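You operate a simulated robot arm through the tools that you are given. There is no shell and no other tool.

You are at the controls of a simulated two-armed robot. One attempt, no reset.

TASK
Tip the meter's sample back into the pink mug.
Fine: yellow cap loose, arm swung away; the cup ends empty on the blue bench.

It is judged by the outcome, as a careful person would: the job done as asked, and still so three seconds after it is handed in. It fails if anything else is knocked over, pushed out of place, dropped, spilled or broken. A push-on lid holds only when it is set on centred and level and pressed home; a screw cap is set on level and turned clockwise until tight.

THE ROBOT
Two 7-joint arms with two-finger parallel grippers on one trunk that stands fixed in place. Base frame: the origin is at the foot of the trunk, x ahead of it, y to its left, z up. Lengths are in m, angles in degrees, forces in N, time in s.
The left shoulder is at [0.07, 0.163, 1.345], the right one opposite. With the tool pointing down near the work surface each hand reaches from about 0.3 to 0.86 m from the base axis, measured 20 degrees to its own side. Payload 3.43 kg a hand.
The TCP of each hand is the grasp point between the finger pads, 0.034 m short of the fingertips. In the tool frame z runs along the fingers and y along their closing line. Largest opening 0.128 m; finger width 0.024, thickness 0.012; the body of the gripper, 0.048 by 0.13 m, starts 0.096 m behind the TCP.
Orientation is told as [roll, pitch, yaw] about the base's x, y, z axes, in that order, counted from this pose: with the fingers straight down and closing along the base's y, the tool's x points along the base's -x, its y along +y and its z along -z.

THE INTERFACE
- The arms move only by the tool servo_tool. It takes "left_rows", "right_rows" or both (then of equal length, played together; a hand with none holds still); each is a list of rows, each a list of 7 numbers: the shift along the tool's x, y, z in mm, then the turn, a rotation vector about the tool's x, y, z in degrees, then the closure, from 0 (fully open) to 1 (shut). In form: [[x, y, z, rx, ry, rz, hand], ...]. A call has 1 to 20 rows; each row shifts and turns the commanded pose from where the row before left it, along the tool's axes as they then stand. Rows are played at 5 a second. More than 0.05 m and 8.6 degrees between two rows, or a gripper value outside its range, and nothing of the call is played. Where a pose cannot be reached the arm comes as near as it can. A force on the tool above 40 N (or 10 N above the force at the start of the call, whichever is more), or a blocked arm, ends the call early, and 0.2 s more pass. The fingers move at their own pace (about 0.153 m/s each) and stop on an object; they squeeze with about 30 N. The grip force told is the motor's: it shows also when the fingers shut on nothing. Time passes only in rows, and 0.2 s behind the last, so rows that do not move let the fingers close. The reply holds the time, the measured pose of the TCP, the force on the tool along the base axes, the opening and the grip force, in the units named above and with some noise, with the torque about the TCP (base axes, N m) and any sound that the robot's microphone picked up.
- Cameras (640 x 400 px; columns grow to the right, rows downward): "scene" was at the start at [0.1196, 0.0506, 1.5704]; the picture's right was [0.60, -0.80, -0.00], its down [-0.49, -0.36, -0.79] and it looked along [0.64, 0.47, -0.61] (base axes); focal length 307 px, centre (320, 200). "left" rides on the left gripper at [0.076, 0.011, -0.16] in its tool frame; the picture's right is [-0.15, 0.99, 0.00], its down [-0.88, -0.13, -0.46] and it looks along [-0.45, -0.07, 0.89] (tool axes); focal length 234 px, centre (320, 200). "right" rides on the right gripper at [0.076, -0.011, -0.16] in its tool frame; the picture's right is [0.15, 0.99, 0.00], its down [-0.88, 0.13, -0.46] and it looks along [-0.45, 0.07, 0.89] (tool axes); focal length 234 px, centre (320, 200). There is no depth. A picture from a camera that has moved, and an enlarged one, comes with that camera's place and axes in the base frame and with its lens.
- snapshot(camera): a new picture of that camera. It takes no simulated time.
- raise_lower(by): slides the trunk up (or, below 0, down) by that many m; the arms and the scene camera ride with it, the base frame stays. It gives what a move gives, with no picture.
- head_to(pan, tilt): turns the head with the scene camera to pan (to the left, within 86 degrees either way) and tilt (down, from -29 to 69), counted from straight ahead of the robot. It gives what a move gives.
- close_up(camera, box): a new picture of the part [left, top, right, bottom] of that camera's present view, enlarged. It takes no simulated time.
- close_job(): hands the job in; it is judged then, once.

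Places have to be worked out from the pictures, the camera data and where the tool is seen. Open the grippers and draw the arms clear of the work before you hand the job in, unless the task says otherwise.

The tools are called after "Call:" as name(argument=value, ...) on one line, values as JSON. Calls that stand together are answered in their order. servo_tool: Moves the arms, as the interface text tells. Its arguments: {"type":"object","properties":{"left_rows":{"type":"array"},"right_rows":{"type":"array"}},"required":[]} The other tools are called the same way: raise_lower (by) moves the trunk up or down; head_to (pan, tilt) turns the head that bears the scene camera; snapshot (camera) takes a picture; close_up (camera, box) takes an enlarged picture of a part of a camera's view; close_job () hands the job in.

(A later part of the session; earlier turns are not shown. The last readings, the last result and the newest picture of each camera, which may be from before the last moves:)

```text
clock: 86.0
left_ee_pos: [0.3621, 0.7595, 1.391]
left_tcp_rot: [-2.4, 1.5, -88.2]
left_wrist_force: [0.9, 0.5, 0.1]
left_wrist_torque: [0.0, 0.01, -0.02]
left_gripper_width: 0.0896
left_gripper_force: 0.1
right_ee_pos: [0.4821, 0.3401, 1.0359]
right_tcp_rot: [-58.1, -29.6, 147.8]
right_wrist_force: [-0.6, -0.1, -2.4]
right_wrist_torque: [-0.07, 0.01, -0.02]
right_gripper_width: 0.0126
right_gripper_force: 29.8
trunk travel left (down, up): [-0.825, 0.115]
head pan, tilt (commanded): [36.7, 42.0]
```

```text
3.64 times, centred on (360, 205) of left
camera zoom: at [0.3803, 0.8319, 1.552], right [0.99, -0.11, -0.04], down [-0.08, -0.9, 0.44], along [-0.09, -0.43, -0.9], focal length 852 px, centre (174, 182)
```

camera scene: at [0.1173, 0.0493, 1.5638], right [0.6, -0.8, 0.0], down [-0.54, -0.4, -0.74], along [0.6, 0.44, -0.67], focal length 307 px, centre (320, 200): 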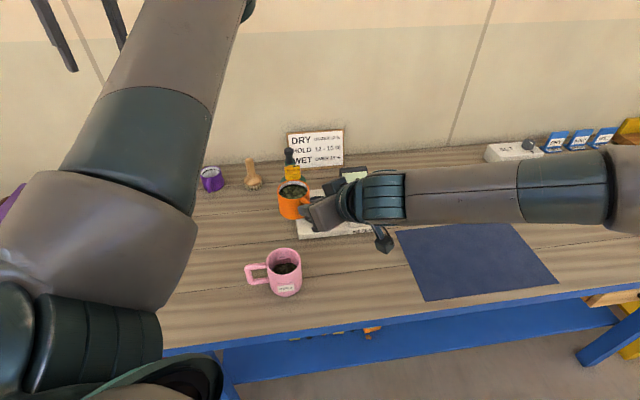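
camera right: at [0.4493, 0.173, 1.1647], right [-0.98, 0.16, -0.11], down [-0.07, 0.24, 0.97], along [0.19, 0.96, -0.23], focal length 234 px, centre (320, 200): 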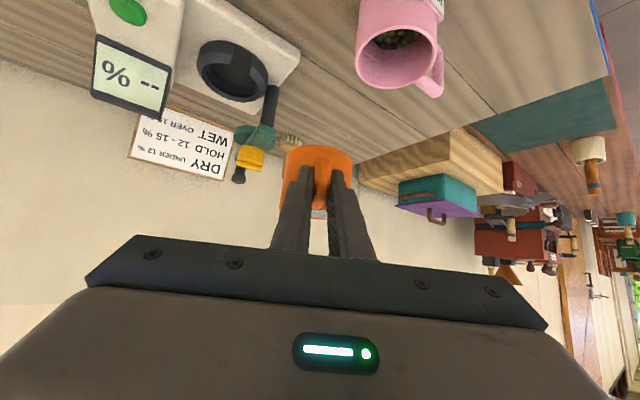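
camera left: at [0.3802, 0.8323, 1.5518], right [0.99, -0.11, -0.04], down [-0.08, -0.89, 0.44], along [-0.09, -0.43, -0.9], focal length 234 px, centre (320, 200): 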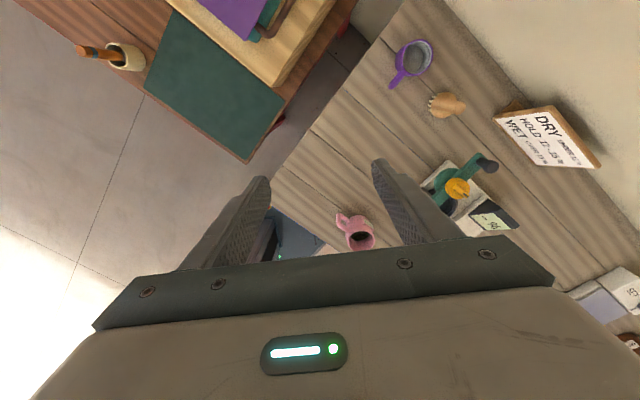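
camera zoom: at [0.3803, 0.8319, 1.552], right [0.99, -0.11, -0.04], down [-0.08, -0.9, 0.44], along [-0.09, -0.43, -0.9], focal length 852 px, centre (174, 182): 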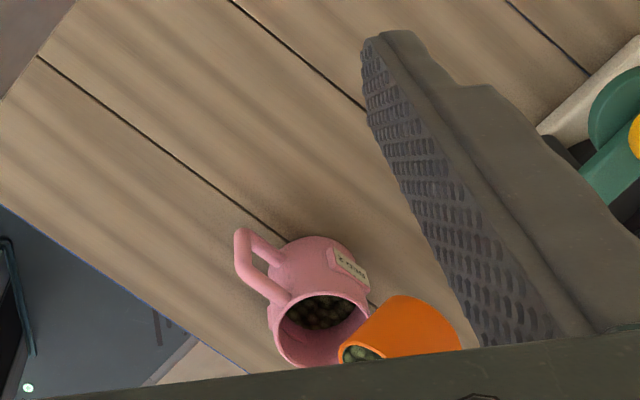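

Tip ≈48°, lip right over the mug's middle, still nothing out. I'll continue in small slow steps, lowering slightly.

Call:
servo_tool(right_rows=[[0.33, 0.21, 1.05, 0.771, -0.482, -4, 1], [0.31, 0.23, 1.05, 0.803, -0.427, -4, 1], [0.29, 0.25, 1.05, 0.83, -0.37, -4, 1], [0.27, 0.27, 1.05, 0.854, -0.311, -4, 1]])

Call:
close_up(camera="scene", box=[230, 160, 370, 310])

Call:
close_up(camera="left", box=[290, 150, 430, 260])

```text
clock: 87.0
left_ee_pos: [0.3617, 0.7606, 1.3913]
left_tcp_rot: [-2.4, 1.3, -88.2]
left_wrist_force: [-0.1, 0.1, 0.0]
left_wrist_torque: [-0.04, 0.01, 0.0]
left_gripper_width: 0.0895
left_gripper_force: 0.0
right_ee_pos: [0.5106, 0.3697, 1.0971]
right_tcp_rot: [-63.1, -16.9, 157.0]
right_wrist_force: [-0.6, 0.0, -1.6]
right_wrist_torque: [-0.11, 0.0, -0.03]
right_gripper_width: 0.0125
right_gripper_force: 30.5
right hand out of reach, approached as far as the arm can: row 1, 2, 3, 4
trunk travel left (down, up): [-0.825, 0.115]
head pan, tilt (commanded): [36.7, 42.0]
```

```text
2.67 times, centred on (300, 235) of scene
camera zoom: at [0.1169, 0.05, 1.5637], right [0.6, -0.8, 0.0], down [-0.54, -0.4, -0.74], along [0.6, 0.44, -0.67], focal length 819 px, centre (373, 107)
```

zoom: 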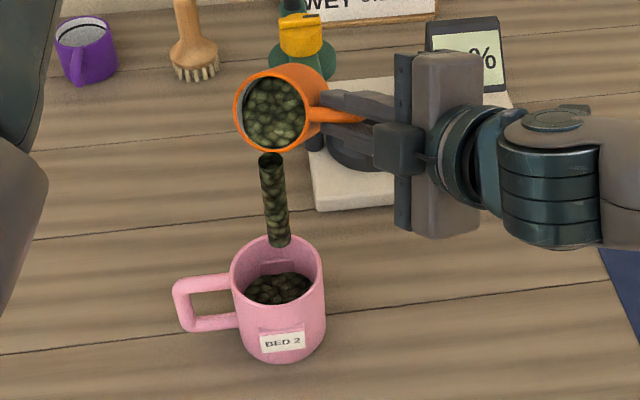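

```text
3.64 times, centred on (360, 205) of left
camera zoom: at [0.3799, 0.833, 1.5514], right [0.99, -0.12, -0.04], down [-0.08, -0.89, 0.44], along [-0.09, -0.43, -0.9], focal length 852 px, centre (174, 182)
```

zoom: 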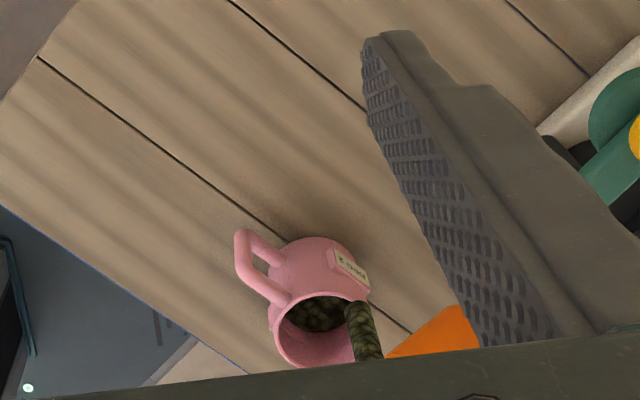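

The sample has started to stream and is landing inside the mug, but the wrist has hit a limit in this roll direction and the hand drifted ~4 cm. I'll tip straight back at once to stop the stream.

Call:
servo_tool(right_rows=[[0, 0, 0, -1.66, 0.74, 8, 1], [0, 0, 0, -1.5, 0.9, 8, 1]])

Call:
close_up(camera="scene", box=[230, 160, 370, 310])

Call:
close_up(camera="left", box=[290, 150, 430, 260])

```text
clock: 87.6
left_ee_pos: [0.3626, 0.7595, 1.3897]
left_tcp_rot: [-2.4, 1.5, -88.2]
left_wrist_force: [0.6, 0.1, -0.4]
left_wrist_torque: [0.0, 0.01, 0.0]
left_gripper_width: 0.0895
left_gripper_force: 0.1
right_ee_pos: [0.5102, 0.369, 1.0966]
right_tcp_rot: [-58.1, -29.7, 147.7]
right_wrist_force: [-0.6, 1.0, -1.4]
right_wrist_torque: [-0.15, -0.01, 0.01]
right_gripper_width: 0.0127
right_gripper_force: 30.1
trunk travel left (down, up): [-0.825, 0.115]
head pan, tilt (commanded): [36.7, 42.0]
```

```text
2.67 times, centred on (300, 235) of scene
camera zoom: at [0.1169, 0.05, 1.5638], right [0.6, -0.8, 0.0], down [-0.54, -0.4, -0.74], along [0.6, 0.44, -0.67], focal length 819 px, centre (373, 107)
```

zoom: 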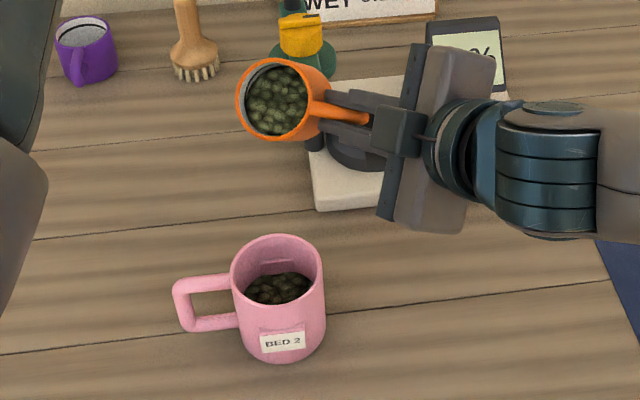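

```text
3.64 times, centred on (360, 205) of left
camera zoom: at [0.3797, 0.833, 1.5515], right [0.99, -0.11, -0.04], down [-0.08, -0.89, 0.44], along [-0.09, -0.43, -0.9], focal length 852 px, centre (174, 182)
```

zoom: 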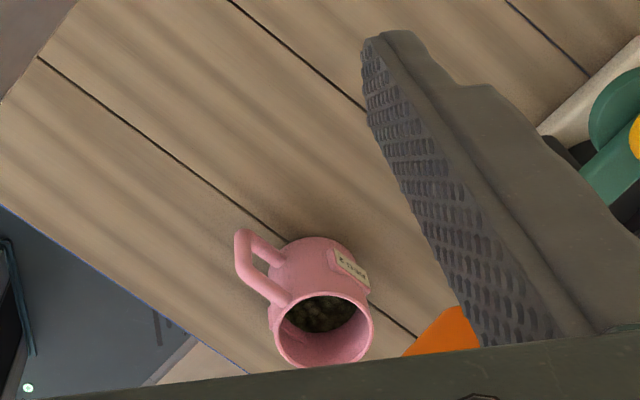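

The stream stopped and I see nothing on the bench; most of the sample is still in the cup. Rolling the other way has far more wrist range, so I'll level the cup here, then re-approach from the mug's near side.

Call:
servo_tool(right_rows=[[0, 0, 0, -1.26, 0.968, 7, 1], [0, 0, 0, -1.134, 1.114, 7, 1], [0, 0, 0, -0.99, 1.244, 7, 1], [0, 0, 0, -0.831, 1.356, 7, 1], [0, 0, 0, -0.659, 1.447, 7, 1], [0, 0, 0, -0.478, 1.516, 7, 1], [0, 0, 0, -0.29, 1.563, 7, 1], [0, 0, 0, -0.097, 1.587, 7, 1], [0, 0, 0, 0, 0, 0, 1]])

Call:
close_up(camera="scene", box=[210, 130, 390, 330])

```text
clock: 89.6
left_ee_pos: [0.3641, 0.759, 1.3906]
left_tcp_rot: [-2.4, 1.5, -88.2]
left_wrist_force: [-0.4, -0.3, -0.4]
left_wrist_torque: [0.0, 0.03, 0.04]
left_gripper_width: 0.0897
left_gripper_force: 0.0
right_ee_pos: [0.5114, 0.3686, 1.0957]
right_tcp_rot: [-0.1, -50.0, 74.8]
right_wrist_force: [-0.6, 0.1, -2.3]
right_wrist_torque: [-0.1, 0.03, 0.0]
right_gripper_width: 0.0124
right_gripper_force: 30.3
trunk travel left (down, up): [-0.825, 0.115]
head pan, tilt (commanded): [36.7, 42.0]
```

```text
2.00 times, centred on (300, 230) of scene
camera zoom: at [0.1174, 0.0491, 1.5638], right [0.6, -0.8, 0.0], down [-0.54, -0.4, -0.74], along [0.6, 0.44, -0.67], focal length 614 px, centre (360, 140)
```

zoom: 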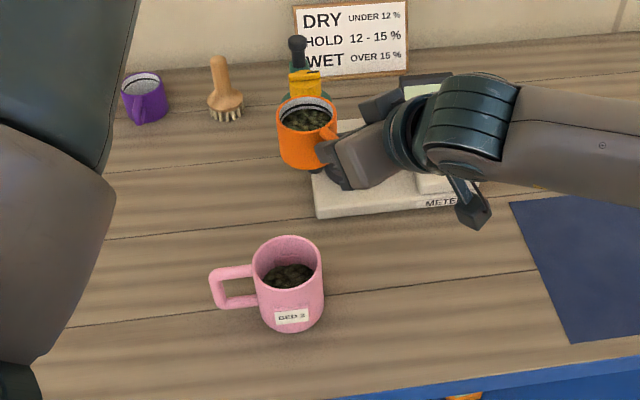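

Level again, bench clean. I'll turn the hand to 105° and carry the cup at the same height over to the mug's near (robot) side.

Call:
servo_tool(right_rows=[[0, 0, 0, -3.83, 0, -3.215, 1], [0, 0, 0, -3.83, 0, -3.215, 1], [0, 0, 0, -3.83, 0, -3.215, 1], [0, 0, 0, -3.83, 0, -3.215, 1], [0, 0, 0, -3.83, 0, -3.215, 1], [0, 0, 0, -3.83, 0, -3.215, 1], [-0.6, 11, -0.4, 0, 0, 0, 1], [-0.7, 22.1, -0.4, 0, 0, 0, 1], [-0.7, 22.1, -0.4, 0, 0, 0, 1], [-0.7, 22.1, -0.4, 0, 0, 0, 1], [-0.7, 22.1, -0.4, 0, 0, 0, 1], [-0.7, 22.1, -0.4, 0, 0, 0, 1], [0, 11, 0, 0, 0, 0, 1], [0, 0, 0, 0, 0, 0, 1]])

Call:
snapshot(camera="scene")

Call:
close_up(camera="left", box=[250, 130, 430, 260])

```text
clock: 92.6
left_ee_pos: [0.3637, 0.7591, 1.3904]
left_tcp_rot: [-2.5, 1.5, -88.1]
left_wrist_force: [0.2, 0.2, -0.3]
left_wrist_torque: [0.0, 0.04, -0.03]
left_gripper_width: 0.0896
left_gripper_force: 0.1
right_ee_pos: [0.3763, 0.3854, 1.1015]
right_tcp_rot: [-4.5, -54.0, 97.2]
right_wrist_force: [0.2, -0.6, -2.3]
right_wrist_torque: [-0.1, -0.04, 0.01]
right_gripper_width: 0.0125
right_gripper_force: 30.3
right hand out of reach, approached as far as the arm can: row 3, 4, 5, 6
trunk travel left (down, up): [-0.825, 0.115]
head pan, tilt (commanded): [36.7, 42.0]
```

```text
taken
camera scene: at [0.1175, 0.049, 1.5637], right [0.6, -0.8, 0.0], down [-0.54, -0.4, -0.74], along [0.6, 0.44, -0.67], focal length 307 px, centre (320, 200)
```

scene: 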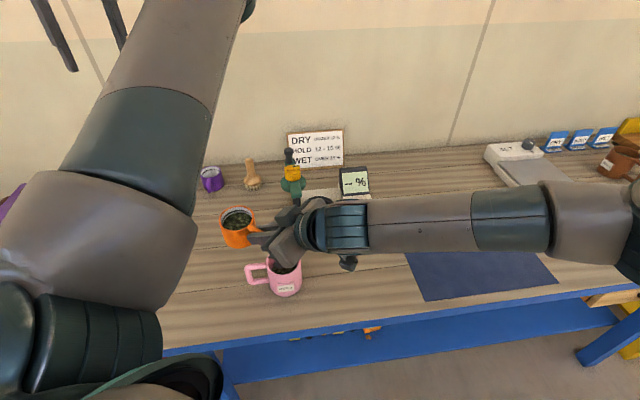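

```text
3.08 times, centred on (340, 195) of left
camera zoom: at [0.3805, 0.832, 1.5519], right [0.99, -0.12, -0.04], down [-0.08, -0.89, 0.44], along [-0.09, -0.43, -0.9], focal length 720 px, centre (258, 215)
```

zoom: 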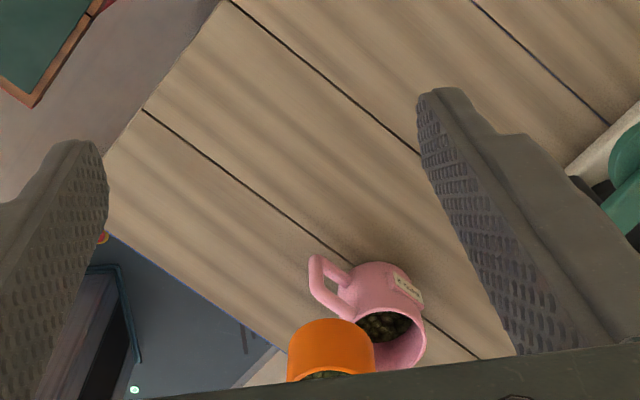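

The hand could only turn to ≈92°, which is still fine for rolling clockwise. The cup is nearly level (≈5° off) on the near-left side of the mug; I'll shift it into the start position for pouring toward +x.

Call:
servo_tool(right_rows=[[13.9, 2.6, -1.5, 0, 0, 0, 1], [13.9, 2.6, -1.5, 0, 0, 0, 1], [13.9, 2.6, -1.5, 0, 0, 0, 1], [13.9, 2.6, -1.5, 0, 0, 0, 1], [0, 0, 0, 0, 0, 0, 1]])

Call:
close_up(camera="scene", box=[200, 150, 380, 320])

Call:
close_up(camera="left", box=[290, 150, 430, 260])

```text
clock: 93.8
left_ee_pos: [0.3624, 0.7611, 1.3912]
left_tcp_rot: [-2.4, 1.4, -88.2]
left_wrist_force: [-0.5, 0.6, 0.6]
left_wrist_torque: [0.02, 0.0, 0.01]
left_gripper_width: 0.0896
left_gripper_force: 0.0
right_ee_pos: [0.3716, 0.3467, 1.0597]
right_tcp_rot: [-4.5, -54.0, 97.3]
right_wrist_force: [-0.4, 0.2, -2.3]
right_wrist_torque: [-0.11, 0.03, -0.03]
right_gripper_width: 0.0126
right_gripper_force: 30.3
trunk travel left (down, up): [-0.825, 0.115]
head pan, tilt (commanded): [36.7, 42.0]
```

```text
2.35 times, centred on (290, 235) of scene
camera zoom: at [0.1171, 0.0494, 1.5638], right [0.6, -0.8, 0.0], down [-0.54, -0.4, -0.74], along [0.6, 0.44, -0.67], focal length 722 px, centre (391, 118)
```

zoom: 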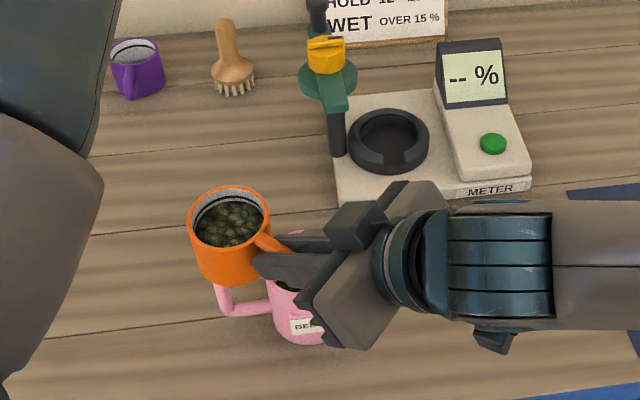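

```text
3.64 times, centred on (360, 205) of left
camera zoom: at [0.3801, 0.8324, 1.5517], right [0.99, -0.11, -0.04], down [-0.08, -0.89, 0.44], along [-0.09, -0.43, -0.9], focal length 852 px, centre (174, 182)
```

zoom: 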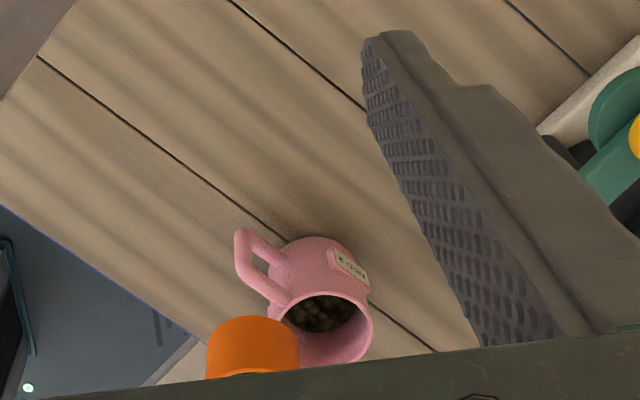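

In position, with roughly a quarter already poured. I'll tilt the left hand's camera a bit so it sees the mug and the cup better before rolling.

Call:
servo_tool(left_rows=[[0, 0, 0, 0, -6, 0, 0.1], [0, 0, 0, 0, -6, 0, 0.0], [0, 0, 0, 0, -6, 0, 0.0]])

Call:
snapshot(camera="left")

```text
clock: 94.6
left_ee_pos: [0.3614, 0.7595, 1.3916]
left_tcp_rot: [-2.4, -16.5, -87.6]
left_wrist_force: [-1.1, 0.8, -0.3]
left_wrist_torque: [0.02, -0.04, 0.01]
left_gripper_width: 0.128
left_gripper_force: 0.1
right_ee_pos: [0.3689, 0.3455, 1.0599]
right_tcp_rot: [-4.5, -53.9, 97.5]
right_wrist_force: [-0.4, -1.1, -1.8]
right_wrist_torque: [-0.13, -0.02, 0.0]
right_gripper_width: 0.0123
right_gripper_force: 29.9
trunk travel left (down, up): [-0.825, 0.115]
head pan, tilt (commanded): [36.7, 42.0]
```

```text
taken
camera left: at [0.3761, 0.879, 1.522], right [0.99, -0.11, 0.0], down [-0.08, -0.72, 0.69], along [-0.07, -0.69, -0.72], focal length 234 px, centre (320, 200)
```

left: 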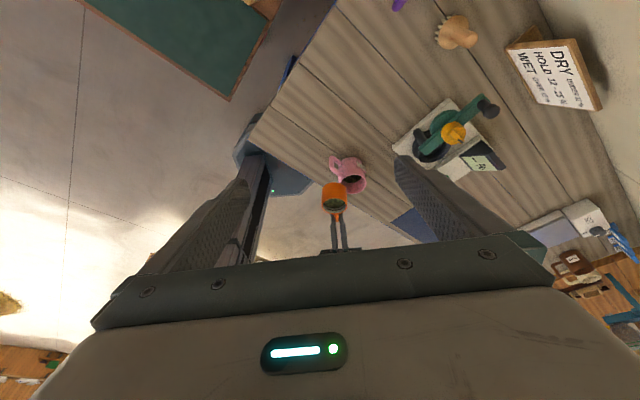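

Good view of cup and mug from the left now. I'll roll clockwise toward the mug, 48° slowly (tip ≈39°, below where it streamed before), and verify tracking.

Call:
servo_tool(right_rows=[[0, 0, 0, 0.017, -0.75, 4, 1], [0, 0, 0, -0.035, -0.749, 4, 1], [0, 0, 0, -0.088, -0.745, 4, 1], [0, 0, 0, -0.14, -0.737, 4, 1], [0, 0, 0, -0.19, -0.725, 4, 1], [0, 0, 0, -0.24, -0.71, 4, 1], [0, 0, 0, -0.29, -0.692, 4, 1], [0, 0, 0, -0.337, -0.67, 4, 1], [0, 0, 0, -0.383, -0.645, 4, 1], [0, 0, 0, -0.427, -0.617, 4, 1], [0, 0, 0, -0.469, -0.585, 4, 1], [0, 0, 0, -0.509, -0.551, 4, 1]])

Call:
close_up(camera="left", box=[270, 120, 430, 250])

Call:
close_up(camera="scene", box=[200, 150, 380, 320])

```text
clock: 97.2
left_ee_pos: [0.3626, 0.7588, 1.3918]
left_tcp_rot: [-2.4, -16.5, -87.5]
left_wrist_force: [-0.6, -0.7, -0.3]
left_wrist_torque: [0.0, -0.01, 0.02]
left_gripper_width: 0.1278
left_gripper_force: 0.1
right_ee_pos: [0.372, 0.3481, 1.06]
right_tcp_rot: [54.2, -39.2, 26.2]
right_wrist_force: [0.0, 0.1, -1.8]
right_wrist_torque: [-0.14, 0.01, -0.01]
right_gripper_width: 0.0123
right_gripper_force: 29.7
trunk travel left (down, up): [-0.825, 0.115]
head pan, tilt (commanded): [36.7, 42.0]
```

```text
3.08 times, centred on (350, 185) of left
camera zoom: at [0.3776, 0.8783, 1.5222], right [0.99, -0.11, 0.0], down [-0.08, -0.72, 0.69], along [-0.07, -0.69, -0.72], focal length 720 px, centre (228, 246)
```

zoom: 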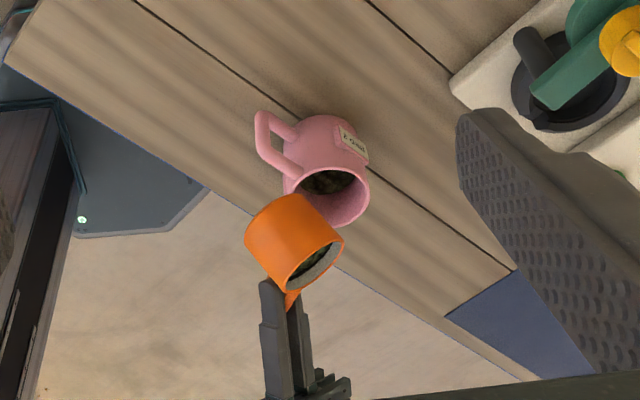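

```text
2.35 times, centred on (290, 235) of scene
camera zoom: at [0.1172, 0.049, 1.5638], right [0.6, -0.8, 0.0], down [-0.54, -0.4, -0.74], along [0.6, 0.44, -0.67], focal length 722 px, centre (391, 118)
```

zoom: 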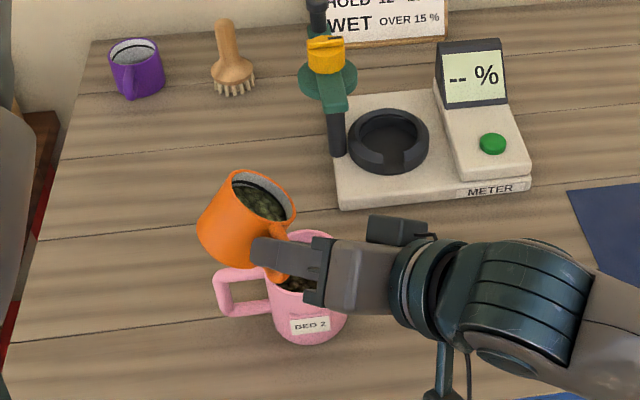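

Tracking is exact and the lip now sits directly over the mug's centre. I'll continue the roll in small batches.

Call:
servo_tool(right_rows=[[-0.23, 0.07, 0.49, -0.463, -0.436, 4.1, 1], [-0.22, 0.09, 0.49, -0.493, -0.402, 4.1, 1], [-0.21, 0.1, 0.49, -0.52, -0.366, 4.1, 1], [-0.2, 0.12, 0.49, -0.545, -0.328, 4.1, 1]])

Call:
close_up(camera="left", box=[270, 120, 430, 250])

Call:
close_up(camera="scene", box=[200, 150, 380, 320])

```text
clock: 98.2
left_ee_pos: [0.3634, 0.7593, 1.3912]
left_tcp_rot: [-2.5, -16.5, -87.5]
left_wrist_force: [0.0, -0.3, -0.4]
left_wrist_torque: [0.0, -0.02, 0.02]
left_gripper_width: 0.1279
left_gripper_force: 0.1
right_ee_pos: [0.3709, 0.35, 1.0608]
right_tcp_rot: [62.7, -25.9, 14.5]
right_wrist_force: [0.3, -0.3, -2.6]
right_wrist_torque: [-0.12, -0.02, -0.05]
right_gripper_width: 0.0123
right_gripper_force: 29.9
trunk travel left (down, up): [-0.825, 0.115]
head pan, tilt (commanded): [36.7, 42.0]
```

```text
3.08 times, centred on (350, 185) of left
camera zoom: at [0.3775, 0.8784, 1.5222], right [0.99, -0.11, 0.0], down [-0.08, -0.72, 0.69], along [-0.07, -0.69, -0.72], focal length 720 px, centre (228, 246)
```

zoom: 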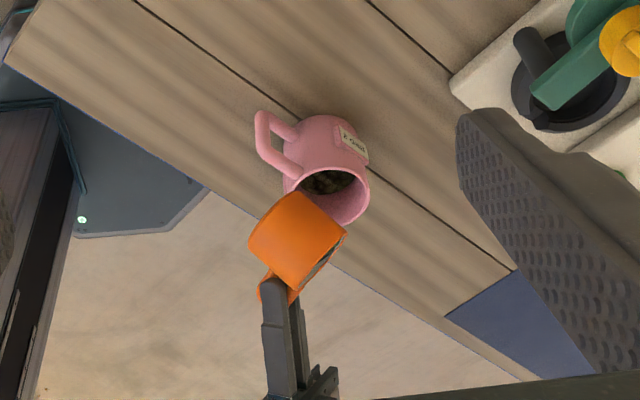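

```text
2.35 times, centred on (290, 235) of scene
camera zoom: at [0.1171, 0.0491, 1.5638], right [0.6, -0.8, 0.0], down [-0.54, -0.4, -0.74], along [0.6, 0.44, -0.67], focal length 722 px, centre (391, 118)
```

zoom: 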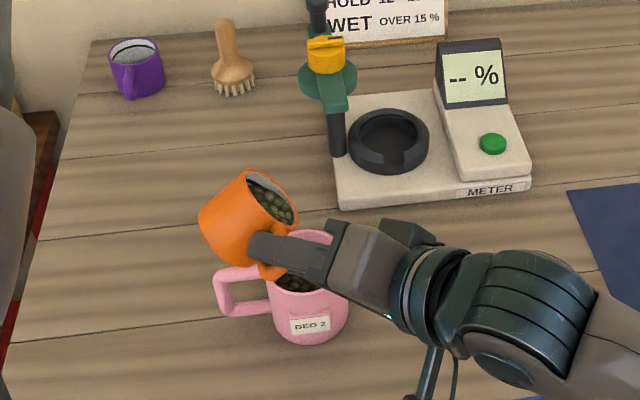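

Still tracking well at tip ≈51°, lip over the mug. Continuing another four small steps, expecting the stream to start.

Call:
servo_tool(right_rows=[[-0.19, 0.13, 0.49, -0.567, -0.288, 4.1, 1], [-0.19, 0.15, 0.49, -0.586, -0.246, 4.1, 1], [-0.18, 0.16, 0.49, -0.602, -0.204, 4.1, 1], [-0.16, 0.18, 0.49, -0.615, -0.16, 4.1, 1]])

Call:
close_up(camera="left", box=[270, 120, 430, 250])

Call:
close_up(camera="scene", box=[200, 150, 380, 320])

```text
clock: 99.2
left_ee_pos: [0.3637, 0.7599, 1.3917]
left_tcp_rot: [-2.4, -16.5, -87.5]
left_wrist_force: [0.7, -0.3, -0.4]
left_wrist_torque: [-0.02, 0.02, 0.02]
left_gripper_width: 0.128
left_gripper_force: 0.1
right_ee_pos: [0.3713, 0.3518, 1.0586]
right_tcp_rot: [67.7, -11.6, 6.4]
right_wrist_force: [0.7, -0.1, -1.5]
right_wrist_torque: [-0.1, 0.03, 0.02]
right_gripper_width: 0.0122
right_gripper_force: 29.7
trunk travel left (down, up): [-0.825, 0.115]
head pan, tilt (commanded): [36.7, 42.0]
```

```text
3.08 times, centred on (350, 185) of left
camera zoom: at [0.3775, 0.8784, 1.5222], right [0.99, -0.11, 0.0], down [-0.08, -0.72, 0.69], along [-0.07, -0.69, -0.72], focal length 720 px, centre (228, 246)
```

zoom: 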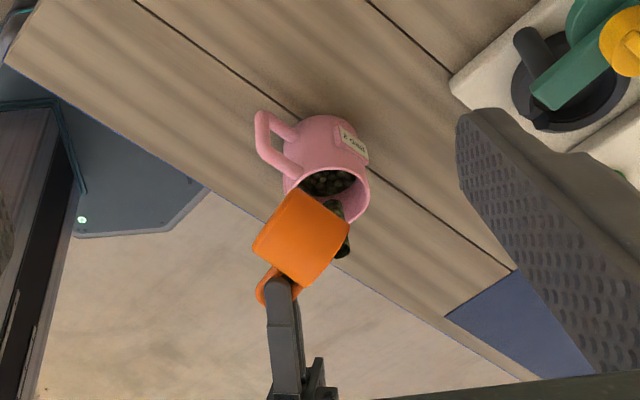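

```text
2.35 times, centred on (290, 235) of scene
camera zoom: at [0.1171, 0.0491, 1.5638], right [0.6, -0.8, 0.0], down [-0.54, -0.4, -0.74], along [0.6, 0.44, -0.67], focal length 722 px, centre (391, 118)
```

zoom: 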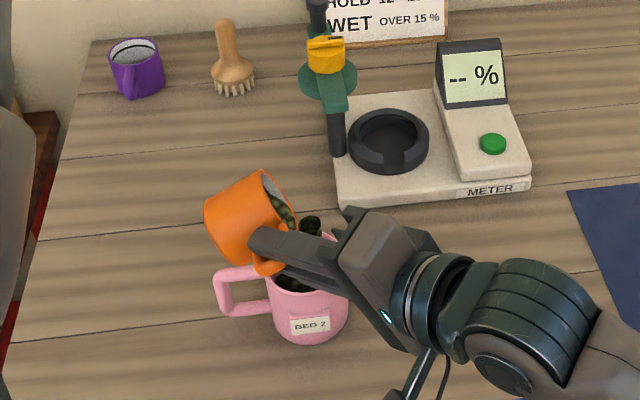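

The stream has started and goes straight into the mug (computed lip ≈(0.431, 0.393)). I'll roll on to 90° slowly and hold while it drains.

Call:
servo_tool(right_rows=[[0, 0, 0, 0, 0, 0, 1], [-0.15, 0.19, 0.49, -0.625, -0.116, 4.1, 1], [0, 0, 0, 0, 0, 0, 1], [-0.13, 0.2, 0.49, -0.632, -0.071, 4.1, 1], [0, 0, 0, 0, 0, 0, 1], [-0.13, 0.21, 0.49, -0.635, -0.026, 4.1, 1], [0, 0, 0, 0, 0, 0, 1]])

Call:
close_up(camera="left", box=[270, 120, 430, 250])

Call:
close_up(camera="scene", box=[200, 150, 380, 320])

```text
clock: 100.8
left_ee_pos: [0.3631, 0.7594, 1.3917]
left_tcp_rot: [-2.5, -16.5, -87.5]
left_wrist_force: [-0.6, -0.1, 1.0]
left_wrist_torque: [0.01, 0.03, -0.01]
left_gripper_width: 0.1278
left_gripper_force: 0.1
right_ee_pos: [0.3713, 0.3536, 1.0584]
right_tcp_rot: [70.1, -0.1, 1.7]
right_wrist_force: [0.1, 0.3, -1.4]
right_wrist_torque: [-0.12, 0.03, -0.01]
right_gripper_width: 0.0124
right_gripper_force: 30.0
trunk travel left (down, up): [-0.825, 0.115]
head pan, tilt (commanded): [36.7, 42.0]
```

```text
3.08 times, centred on (350, 185) of left
camera zoom: at [0.3775, 0.8784, 1.5222], right [0.99, -0.11, 0.0], down [-0.08, -0.72, 0.69], along [-0.07, -0.69, -0.72], focal length 720 px, centre (228, 246)
```

zoom: 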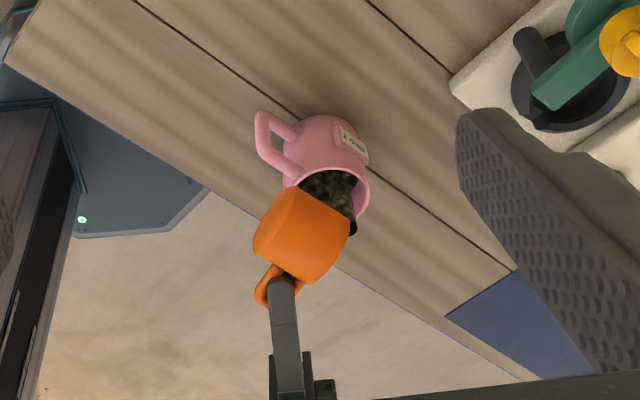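

```text
2.35 times, centred on (290, 235) of scene
camera zoom: at [0.1172, 0.0492, 1.5638], right [0.6, -0.8, 0.0], down [-0.54, -0.4, -0.74], along [0.6, 0.44, -0.67], focal length 722 px, centre (391, 118)
```

zoom: 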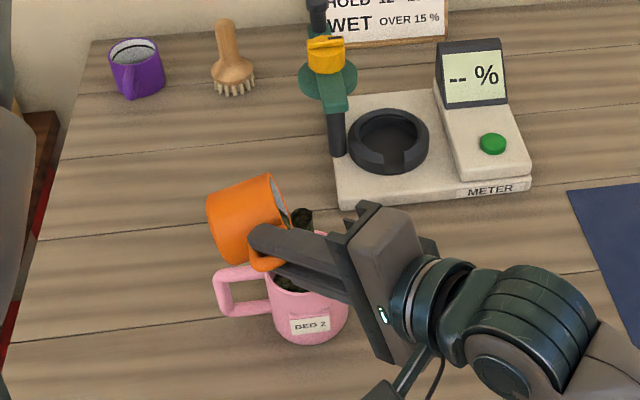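

Draining nicely into the mug with good tracking at tip ≈77°. I'll continue rolling past horizontal while shifting the hand to keep the lip over the mug.

Call:
servo_tool(right_rows=[[-2.58, -0.5, -1.51, -1.874, 0.062, 3.75, 1], [-2.6, -0.3, -1.53, -1.866, 0.183, 3.75, 1], [-2.61, -0.1, -1.55, -1.85, 0.306, 3.75, 1], [-2.61, 0.1, -1.56, -1.826, 0.425, 3.75, 1], [0, 0, 0, 0, 0, 0, 1]])

Call:
close_up(camera="left", box=[270, 120, 430, 250])

Call:
close_up(camera="scene", box=[200, 150, 380, 320])

```text
clock: 102.0
left_ee_pos: [0.3638, 0.7582, 1.3906]
left_tcp_rot: [-2.5, -16.5, -87.5]
left_wrist_force: [-0.4, -0.1, -0.2]
left_wrist_torque: [0.0, -0.01, 0.0]
left_gripper_width: 0.1281
left_gripper_force: 0.1
right_ee_pos: [0.3815, 0.3467, 1.0593]
right_tcp_rot: [77.3, 14.5, -1.6]
right_wrist_force: [0.3, -0.4, -1.7]
right_wrist_torque: [-0.08, 0.0, -0.02]
right_gripper_width: 0.0126
right_gripper_force: 29.8
trunk travel left (down, up): [-0.825, 0.115]
head pan, tilt (commanded): [36.7, 42.0]
```

```text
3.08 times, centred on (350, 185) of left
camera zoom: at [0.3775, 0.8785, 1.5221], right [0.99, -0.11, 0.0], down [-0.08, -0.72, 0.69], along [-0.07, -0.69, -0.72], focal length 720 px, centre (228, 246)
```

zoom: 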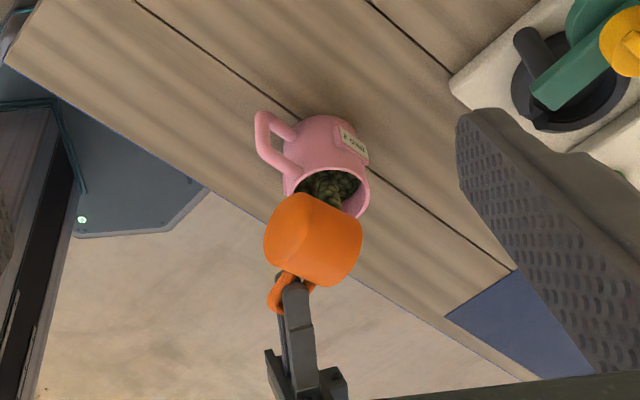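

```text
2.35 times, centred on (290, 235) of scene
camera zoom: at [0.1172, 0.0492, 1.5638], right [0.6, -0.8, 0.0], down [-0.54, -0.4, -0.74], along [0.6, 0.44, -0.67], focal length 722 px, centre (391, 118)
```

zoom: 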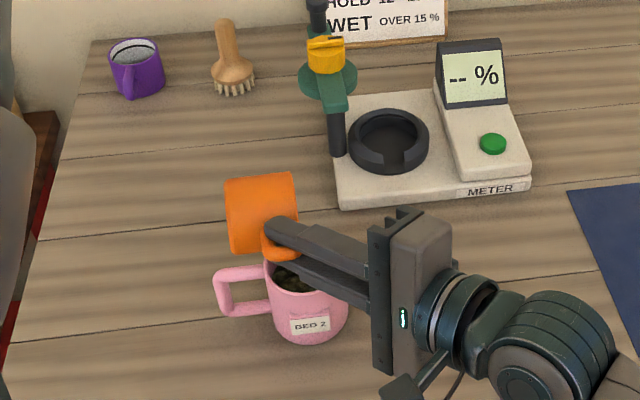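

Tip ≈93°, lip still at the mug's centre, tracking exact. Continuing to ~110°.

Call:
servo_tool(right_rows=[[-2.58, 0.32, -1.57, -1.794, 0.545, 3.75, 1], [-2.54, 0.53, -1.58, -1.755, 0.66, 3.75, 1], [-2.48, 0.74, -1.59, -1.708, 0.775, 3.75, 1], [-2.41, 0.95, -1.6, -1.654, 0.883, 3.75, 1], [0, 0, 0, 0, 0, 0, 1], [0, 0, 0, 0, 0, 0, 1]])

Call:
close_up(camera="left", box=[270, 120, 430, 250])

Call:
close_up(camera="scene", box=[200, 150, 380, 320])

```text
clock: 103.4
left_ee_pos: [0.3632, 0.7604, 1.392]
left_tcp_rot: [-2.5, -16.4, -87.5]
left_wrist_force: [-0.1, 0.4, 0.9]
left_wrist_torque: [0.0, 0.01, 0.0]
left_gripper_width: 0.1282
left_gripper_force: 0.0
right_ee_pos: [0.3933, 0.3406, 1.0589]
right_tcp_rot: [84.3, 29.6, -1.1]
right_wrist_force: [-0.4, -0.7, -0.9]
right_wrist_torque: [-0.09, 0.02, 0.0]
right_gripper_width: 0.0124
right_gripper_force: 29.9
trunk travel left (down, up): [-0.825, 0.115]
head pan, tilt (commanded): [36.7, 42.0]
```

```text
3.08 times, centred on (350, 185) of left
camera zoom: at [0.3775, 0.8784, 1.5222], right [0.99, -0.11, 0.0], down [-0.08, -0.72, 0.69], along [-0.07, -0.69, -0.72], focal length 720 px, centre (228, 246)
```

zoom: 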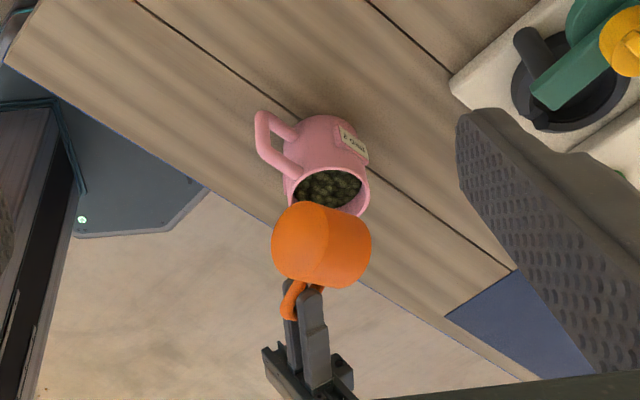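

```text
2.35 times, centred on (290, 235) of scene
camera zoom: at [0.1172, 0.0491, 1.5638], right [0.6, -0.8, 0.0], down [-0.54, -0.4, -0.74], along [0.6, 0.44, -0.67], focal length 722 px, centre (391, 118)
```

zoom: 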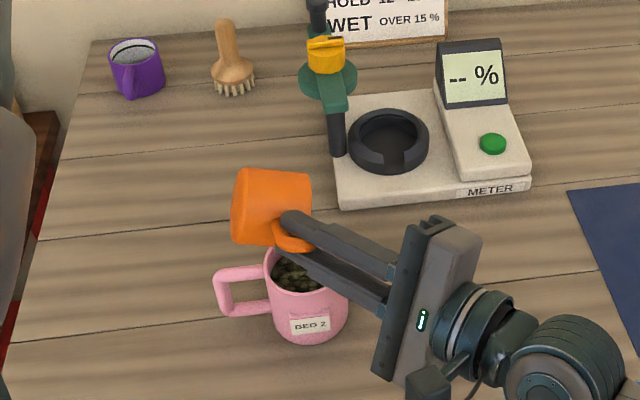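

No more stream visible; the mug is fuller. I'll tip a bit further (~123°) and hold to be sure the cup is fully empty.

Call:
servo_tool(right_rows=[[-2.68, 1.44, -2.3, -1.061, 0.661, 3.75, 1], [-2.55, 1.67, -2.3, -1.016, 0.728, 3.75, 1], [-2.41, 1.86, -2.3, -0.966, 0.793, 3.75, 1], [-2.26, 2.04, -2.3, -0.913, 0.854, 3.75, 1], [0, 0, 0, 0, 0, 0, 1], [0, 0, 0, 0, 0, 0, 1], [0, 0, 0, 0, 0, 0, 1], [0, 0, 0, 0, 0, 0, 1]])

Call:
close_up(camera="left", box=[270, 120, 430, 250])

Call:
close_up(camera="scene", box=[200, 150, 380, 320])

```text
clock: 105.2
left_ee_pos: [0.3625, 0.7596, 1.3915]
left_tcp_rot: [-2.6, -16.6, -87.4]
left_wrist_force: [-0.6, 0.2, 0.0]
left_wrist_torque: [-0.02, 0.02, -0.03]
left_gripper_width: 0.1283
left_gripper_force: 0.0
right_ee_pos: [0.405, 0.3317, 1.0605]
right_tcp_rot: [90.1, 44.8, 1.7]
right_wrist_force: [0.8, 0.8, -0.9]
right_wrist_torque: [-0.04, -0.01, 0.01]
right_gripper_width: 0.0125
right_gripper_force: 29.9
trunk travel left (down, up): [-0.825, 0.115]
head pan, tilt (commanded): [36.7, 42.0]
```

```text
3.08 times, centred on (350, 185) of left
camera zoom: at [0.3775, 0.8784, 1.5222], right [0.99, -0.11, 0.0], down [-0.08, -0.72, 0.69], along [-0.07, -0.69, -0.72], focal length 720 px, centre (228, 246)
```

zoom: 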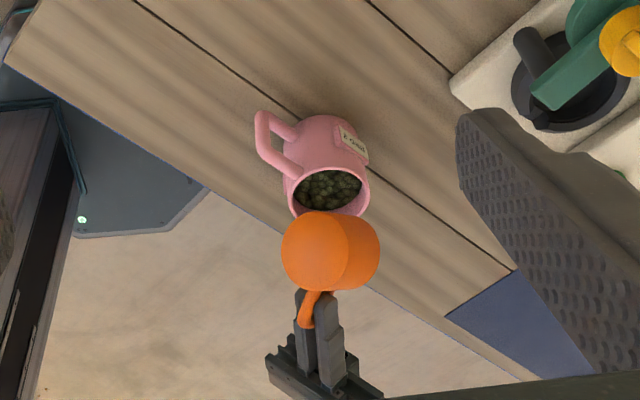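

```text
2.35 times, centred on (290, 235) of scene
camera zoom: at [0.1171, 0.0491, 1.5638], right [0.6, -0.8, 0.0], down [-0.54, -0.4, -0.74], along [0.6, 0.44, -0.67], focal length 722 px, centre (391, 118)
```

zoom: 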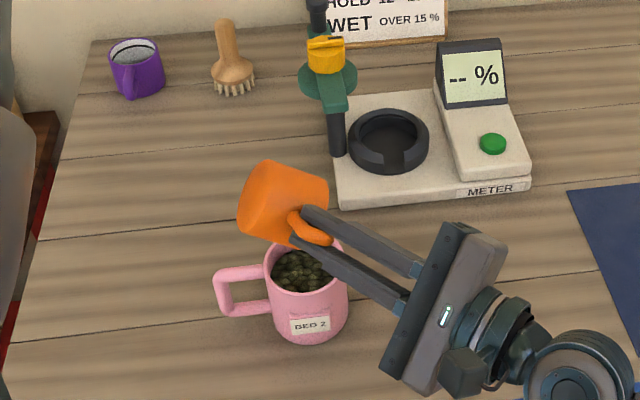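

The cup is drained (only ~0.9 N left, no stream) and the mug holds the sample. I'll raise the hand 8 cm over the mug and roll the cup back upright there.

Call:
servo_tool(right_rows=[[28.2, 28.4, 0, 0, 0, 0, 1], [28.2, 28.4, 0, 0, 0, 0, 1], [0, 0, 0, 1.774, -1.542, -7.94, 1], [0, 0, 0, 1.969, -1.283, -7.94, 1], [0, 0, 0, 2.129, -0.996, -7.94, 1], [0, 0, 0, 2.244, -0.696, -7.94, 1], [0, 0, 0, 2.319, -0.381, -7.94, 1], [0, 0, 0, 2.35, -0.054, -7.94, 1], [0, 0, 0, 2.334, 0.27, -7.94, 1], [0, 0, 0, 2.275, 0.592, -7.94, 1], [0, 0, 0, 2.171, 0.9, -7.94, 1], [0, 0, 0, 2.026, 1.189, -7.94, 1], [0, 0, 0, 1.842, 1.459, -7.94, 1], [0, 0, 0, 1.624, 1.699, -7.94, 1], [0, 0, 0, 1.372, 1.908, -7.94, 1], [0, 0, 0, 1.095, 2.08, -7.94, 1], [0, 0, 0, 0.799, 2.209, -7.94, 1], [0, 0, 0, 0.484, 2.301, -7.94, 1], [0, 0, 0, 0.165, 2.345, -7.94, 1], [0, 0, 0, 0, 0, 0, 1]])

Call:
close_up(camera="scene", box=[180, 120, 380, 320])

Call:
close_up(camera="left", box=[270, 120, 430, 250])

```text
clock: 109.4
left_ee_pos: [0.363, 0.7594, 1.3911]
left_tcp_rot: [-2.5, -16.5, -87.6]
left_wrist_force: [-0.3, -0.9, -0.1]
left_wrist_torque: [-0.01, -0.03, -0.04]
left_gripper_width: 0.1278
left_gripper_force: 0.0
right_ee_pos: [0.4046, 0.3323, 1.1403]
right_tcp_rot: [-0.4, -50.2, 92.1]
right_wrist_force: [-0.8, -0.3, -1.2]
right_wrist_torque: [-0.1, 0.01, -0.01]
right_gripper_width: 0.0126
right_gripper_force: 30.4
trunk travel left (down, up): [-0.825, 0.115]
head pan, tilt (commanded): [36.7, 42.0]
```

```text
2.00 times, centred on (280, 220) of scene
camera zoom: at [0.1174, 0.0489, 1.5638], right [0.6, -0.8, 0.0], down [-0.54, -0.4, -0.74], along [0.6, 0.44, -0.67], focal length 614 px, centre (400, 160)
```

zoom: 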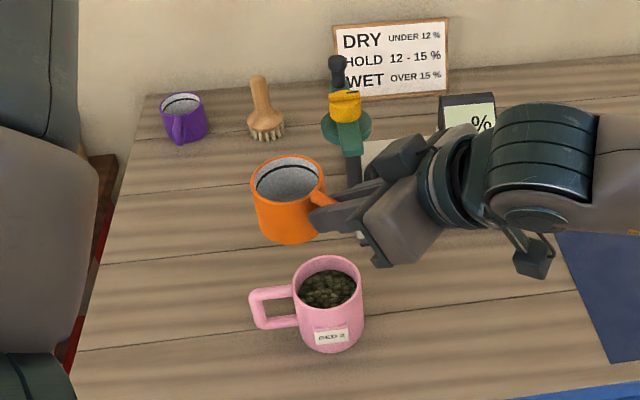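

```text
3.08 times, centred on (350, 185) of left
camera zoom: at [0.3778, 0.8781, 1.5222], right [0.99, -0.11, 0.0], down [-0.08, -0.72, 0.69], along [-0.07, -0.69, -0.72], focal length 720 px, centre (228, 246)
```

zoom: 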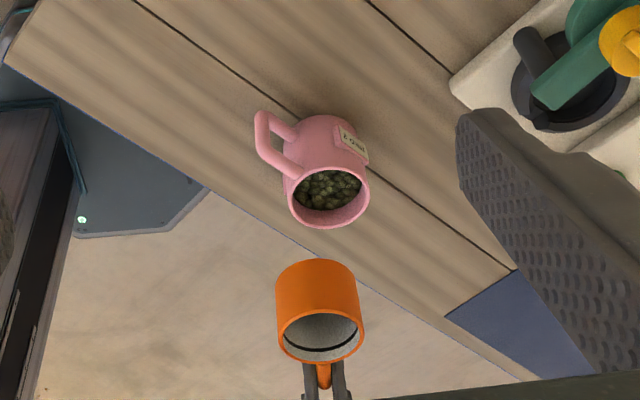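

The cup is visibly empty and the mug holds everything, with nothing on the bench. I'll turn the hand to 60° and carry the cup to the clear bench area between the mug and the mat, stopping above it.

Call:
servo_tool(right_rows=[[0, 0, 0, 6.13, 0, 5.14, 1], [0, 0, 0, 6.13, 0, 5.14, 1], [0, 0, 0, 6.13, 0, 5.14, 1], [0, 0, 0, 6.13, 0, 5.14, 1], [6.5, -31.4, -7.7, 0, 0, 0, 1], [6.5, -31.4, -7.7, 0, 0, 0, 1], [6.5, -31.4, -7.7, 0, 0, 0, 1], [6.5, -31.4, -7.7, 0, 0, 0, 1], [6.5, -31.4, -7.7, 0, 0, 0, 1], [24.3, 0, 20.4, 0, 0, 0, 1], [24.3, 0, 20.4, 0, 0, 0, 1], [24.3, 0, 20.4, 0, 0, 0, 1], [24.3, 0, 20.4, 0, 0, 0, 1], [0, 0, 0, 0, 0, 0, 1]])

Call:
snapshot(camera="scene")

Call:
snapshot(camera="right")

Call:
snapshot(camera="left")

```text
clock: 112.4
left_ee_pos: [0.3634, 0.7599, 1.3911]
left_tcp_rot: [-2.5, -16.5, -87.5]
left_wrist_force: [0.2, 1.3, 0.0]
left_wrist_torque: [-0.01, 0.0, 0.02]
left_gripper_width: 0.1281
left_gripper_force: 0.0
right_ee_pos: [0.5146, 0.2126, 1.0116]
right_tcp_rot: [-0.1, -50.3, 59.9]
right_wrist_force: [-0.3, -0.4, -0.8]
right_wrist_torque: [-0.02, 0.04, 0.0]
right_gripper_width: 0.0126
right_gripper_force: 30.4
trunk travel left (down, up): [-0.825, 0.115]
head pan, tilt (commanded): [36.7, 42.0]
```

```text
taken
camera scene: at [0.1171, 0.0491, 1.5638], right [0.6, -0.8, 0.0], down [-0.54, -0.4, -0.74], along [0.6, 0.44, -0.67], focal length 307 px, centre (320, 200)
```

scene: 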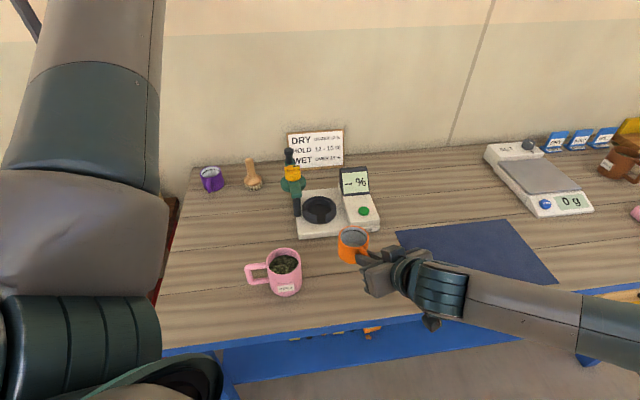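

```text
taken
camera right: at [0.439, 0.0579, 1.055], right [-0.9, 0.42, -0.11], down [-0.01, 0.25, 0.97], along [0.43, 0.87, -0.22], focal length 234 px, centre (320, 200)
```

right: 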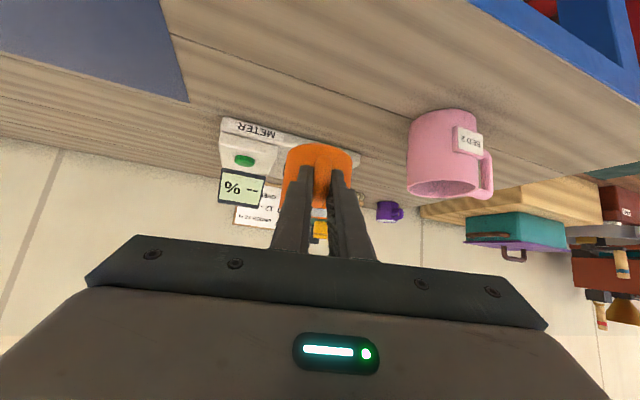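

```text
taken
camera left: at [0.3775, 0.8784, 1.5222], right [0.99, -0.11, 0.0], down [-0.08, -0.72, 0.69], along [-0.07, -0.69, -0.72], focal length 234 px, centre (320, 200)
```

left: 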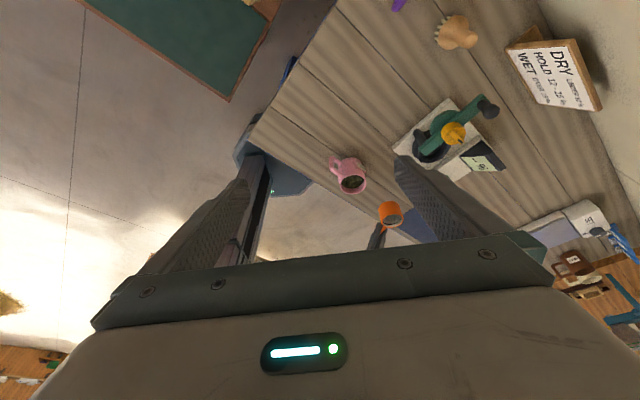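

Cup level above a clear patch of bench at ≈(0.55, 0.27). I'll descend to just above the surface, then feel for contact in small steps.

Call:
servo_tool(right_rows=[[15.3, 0, 12.9, 0, 0, 0, 1], [15.3, 0, 12.9, 0, 0, 0, 1], [13.8, 0, 11.6, 0, 0, 0, 1], [9.2, 0, 7.7, 0, 0, 0, 1], [0, 0, 0, 0, 0, 0, 1]])

Call:
close_up(camera="right", box=[220, 80, 440, 240])

Call:
close_up(camera="scene", box=[290, 190, 430, 310])

```text
clock: 113.6
left_ee_pos: [0.3628, 0.7592, 1.3912]
left_tcp_rot: [-2.5, -16.5, -87.5]
left_wrist_force: [0.7, 0.2, 1.0]
left_wrist_torque: [0.0, 0.01, 0.04]
left_gripper_width: 0.1277
left_gripper_force: 0.0
right_ee_pos: [0.5164, 0.2112, 0.9435]
right_tcp_rot: [-0.2, -50.2, 59.8]
right_wrist_force: [0.1, -0.2, -0.7]
right_wrist_torque: [0.0, 0.05, 0.0]
right_gripper_width: 0.0123
right_gripper_force: 30.2
trunk travel left (down, up): [-0.825, 0.115]
head pan, tilt (commanded): [36.7, 42.0]
```

```text
2.50 times, centred on (330, 160) of right
camera zoom: at [0.4404, 0.057, 0.9853], right [-0.9, 0.42, -0.11], down [-0.01, 0.25, 0.97], along [0.43, 0.87, -0.22], focal length 585 px, centre (295, 300)
```

zoom: 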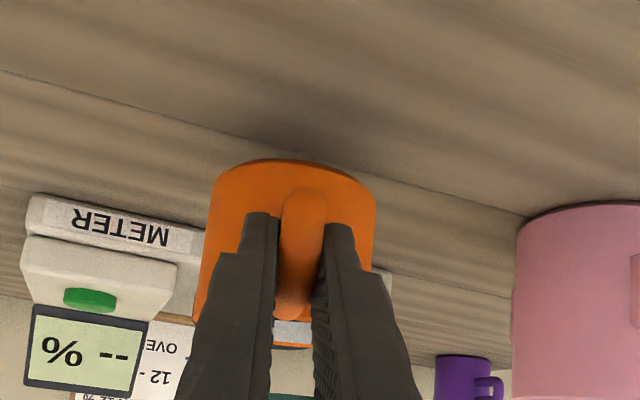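

```text
3.33 times, centred on (360, 250) of scene
camera zoom: at [0.1171, 0.049, 1.5638], right [0.6, -0.8, 0.0], down [-0.54, -0.4, -0.74], along [0.6, 0.44, -0.67], focal length 1024 px, centre (187, 33)
```

zoom: 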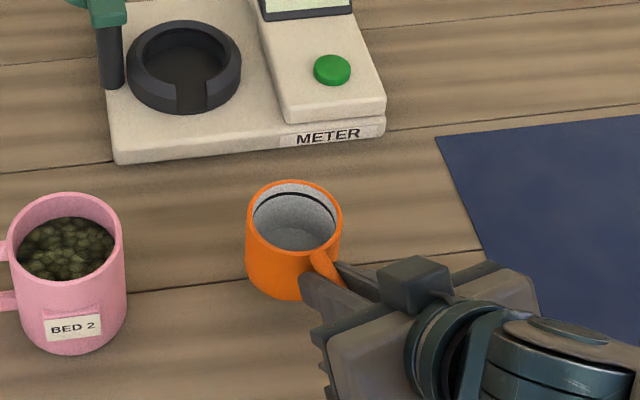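

The inside of the cup is clean and empty. About 2–3 cm to go by my estimate; I'll lower in 4 mm steps watching the vertical force.

Call:
servo_tool(right_rows=[[3.06, 0, 2.57, 0, 0, 0, 1], [3.06, 0, 2.57, 0, 0, 0, 1], [3.06, 0, 2.57, 0, 0, 0, 1], [3.06, 0, 2.57, 0, 0, 0, 1], [0, 0, 0, 0, 0, 0, 1]])

Call:
close_up(camera="right", box=[220, 80, 440, 240])

```text
clock: 114.8
left_ee_pos: [0.3619, 0.7593, 1.3908]
left_tcp_rot: [-2.6, -16.5, -87.5]
left_wrist_force: [-0.4, -0.5, -0.4]
left_wrist_torque: [0.02, -0.01, 0.01]
left_gripper_width: 0.1283
left_gripper_force: 0.1
right_ee_pos: [0.5171, 0.2115, 0.9255]
right_tcp_rot: [-0.1, -50.2, 59.9]
right_wrist_force: [-1.0, 0.1, -1.3]
right_wrist_torque: [-0.05, 0.01, 0.03]
right_gripper_width: 0.0125
right_gripper_force: 29.5
trunk travel left (down, up): [-0.825, 0.115]
head pan, tilt (commanded): [36.7, 42.0]
```

```text
2.50 times, centred on (330, 160) of right
camera zoom: at [0.441, 0.056, 0.9694], right [-0.9, 0.42, -0.11], down [-0.01, 0.25, 0.97], along [0.43, 0.87, -0.22], focal length 585 px, centre (295, 300)
```

zoom: 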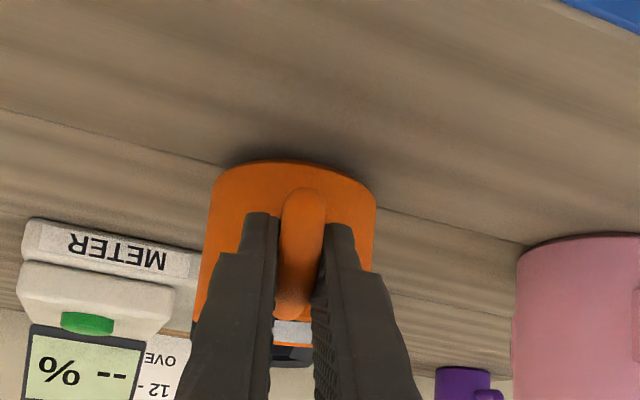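

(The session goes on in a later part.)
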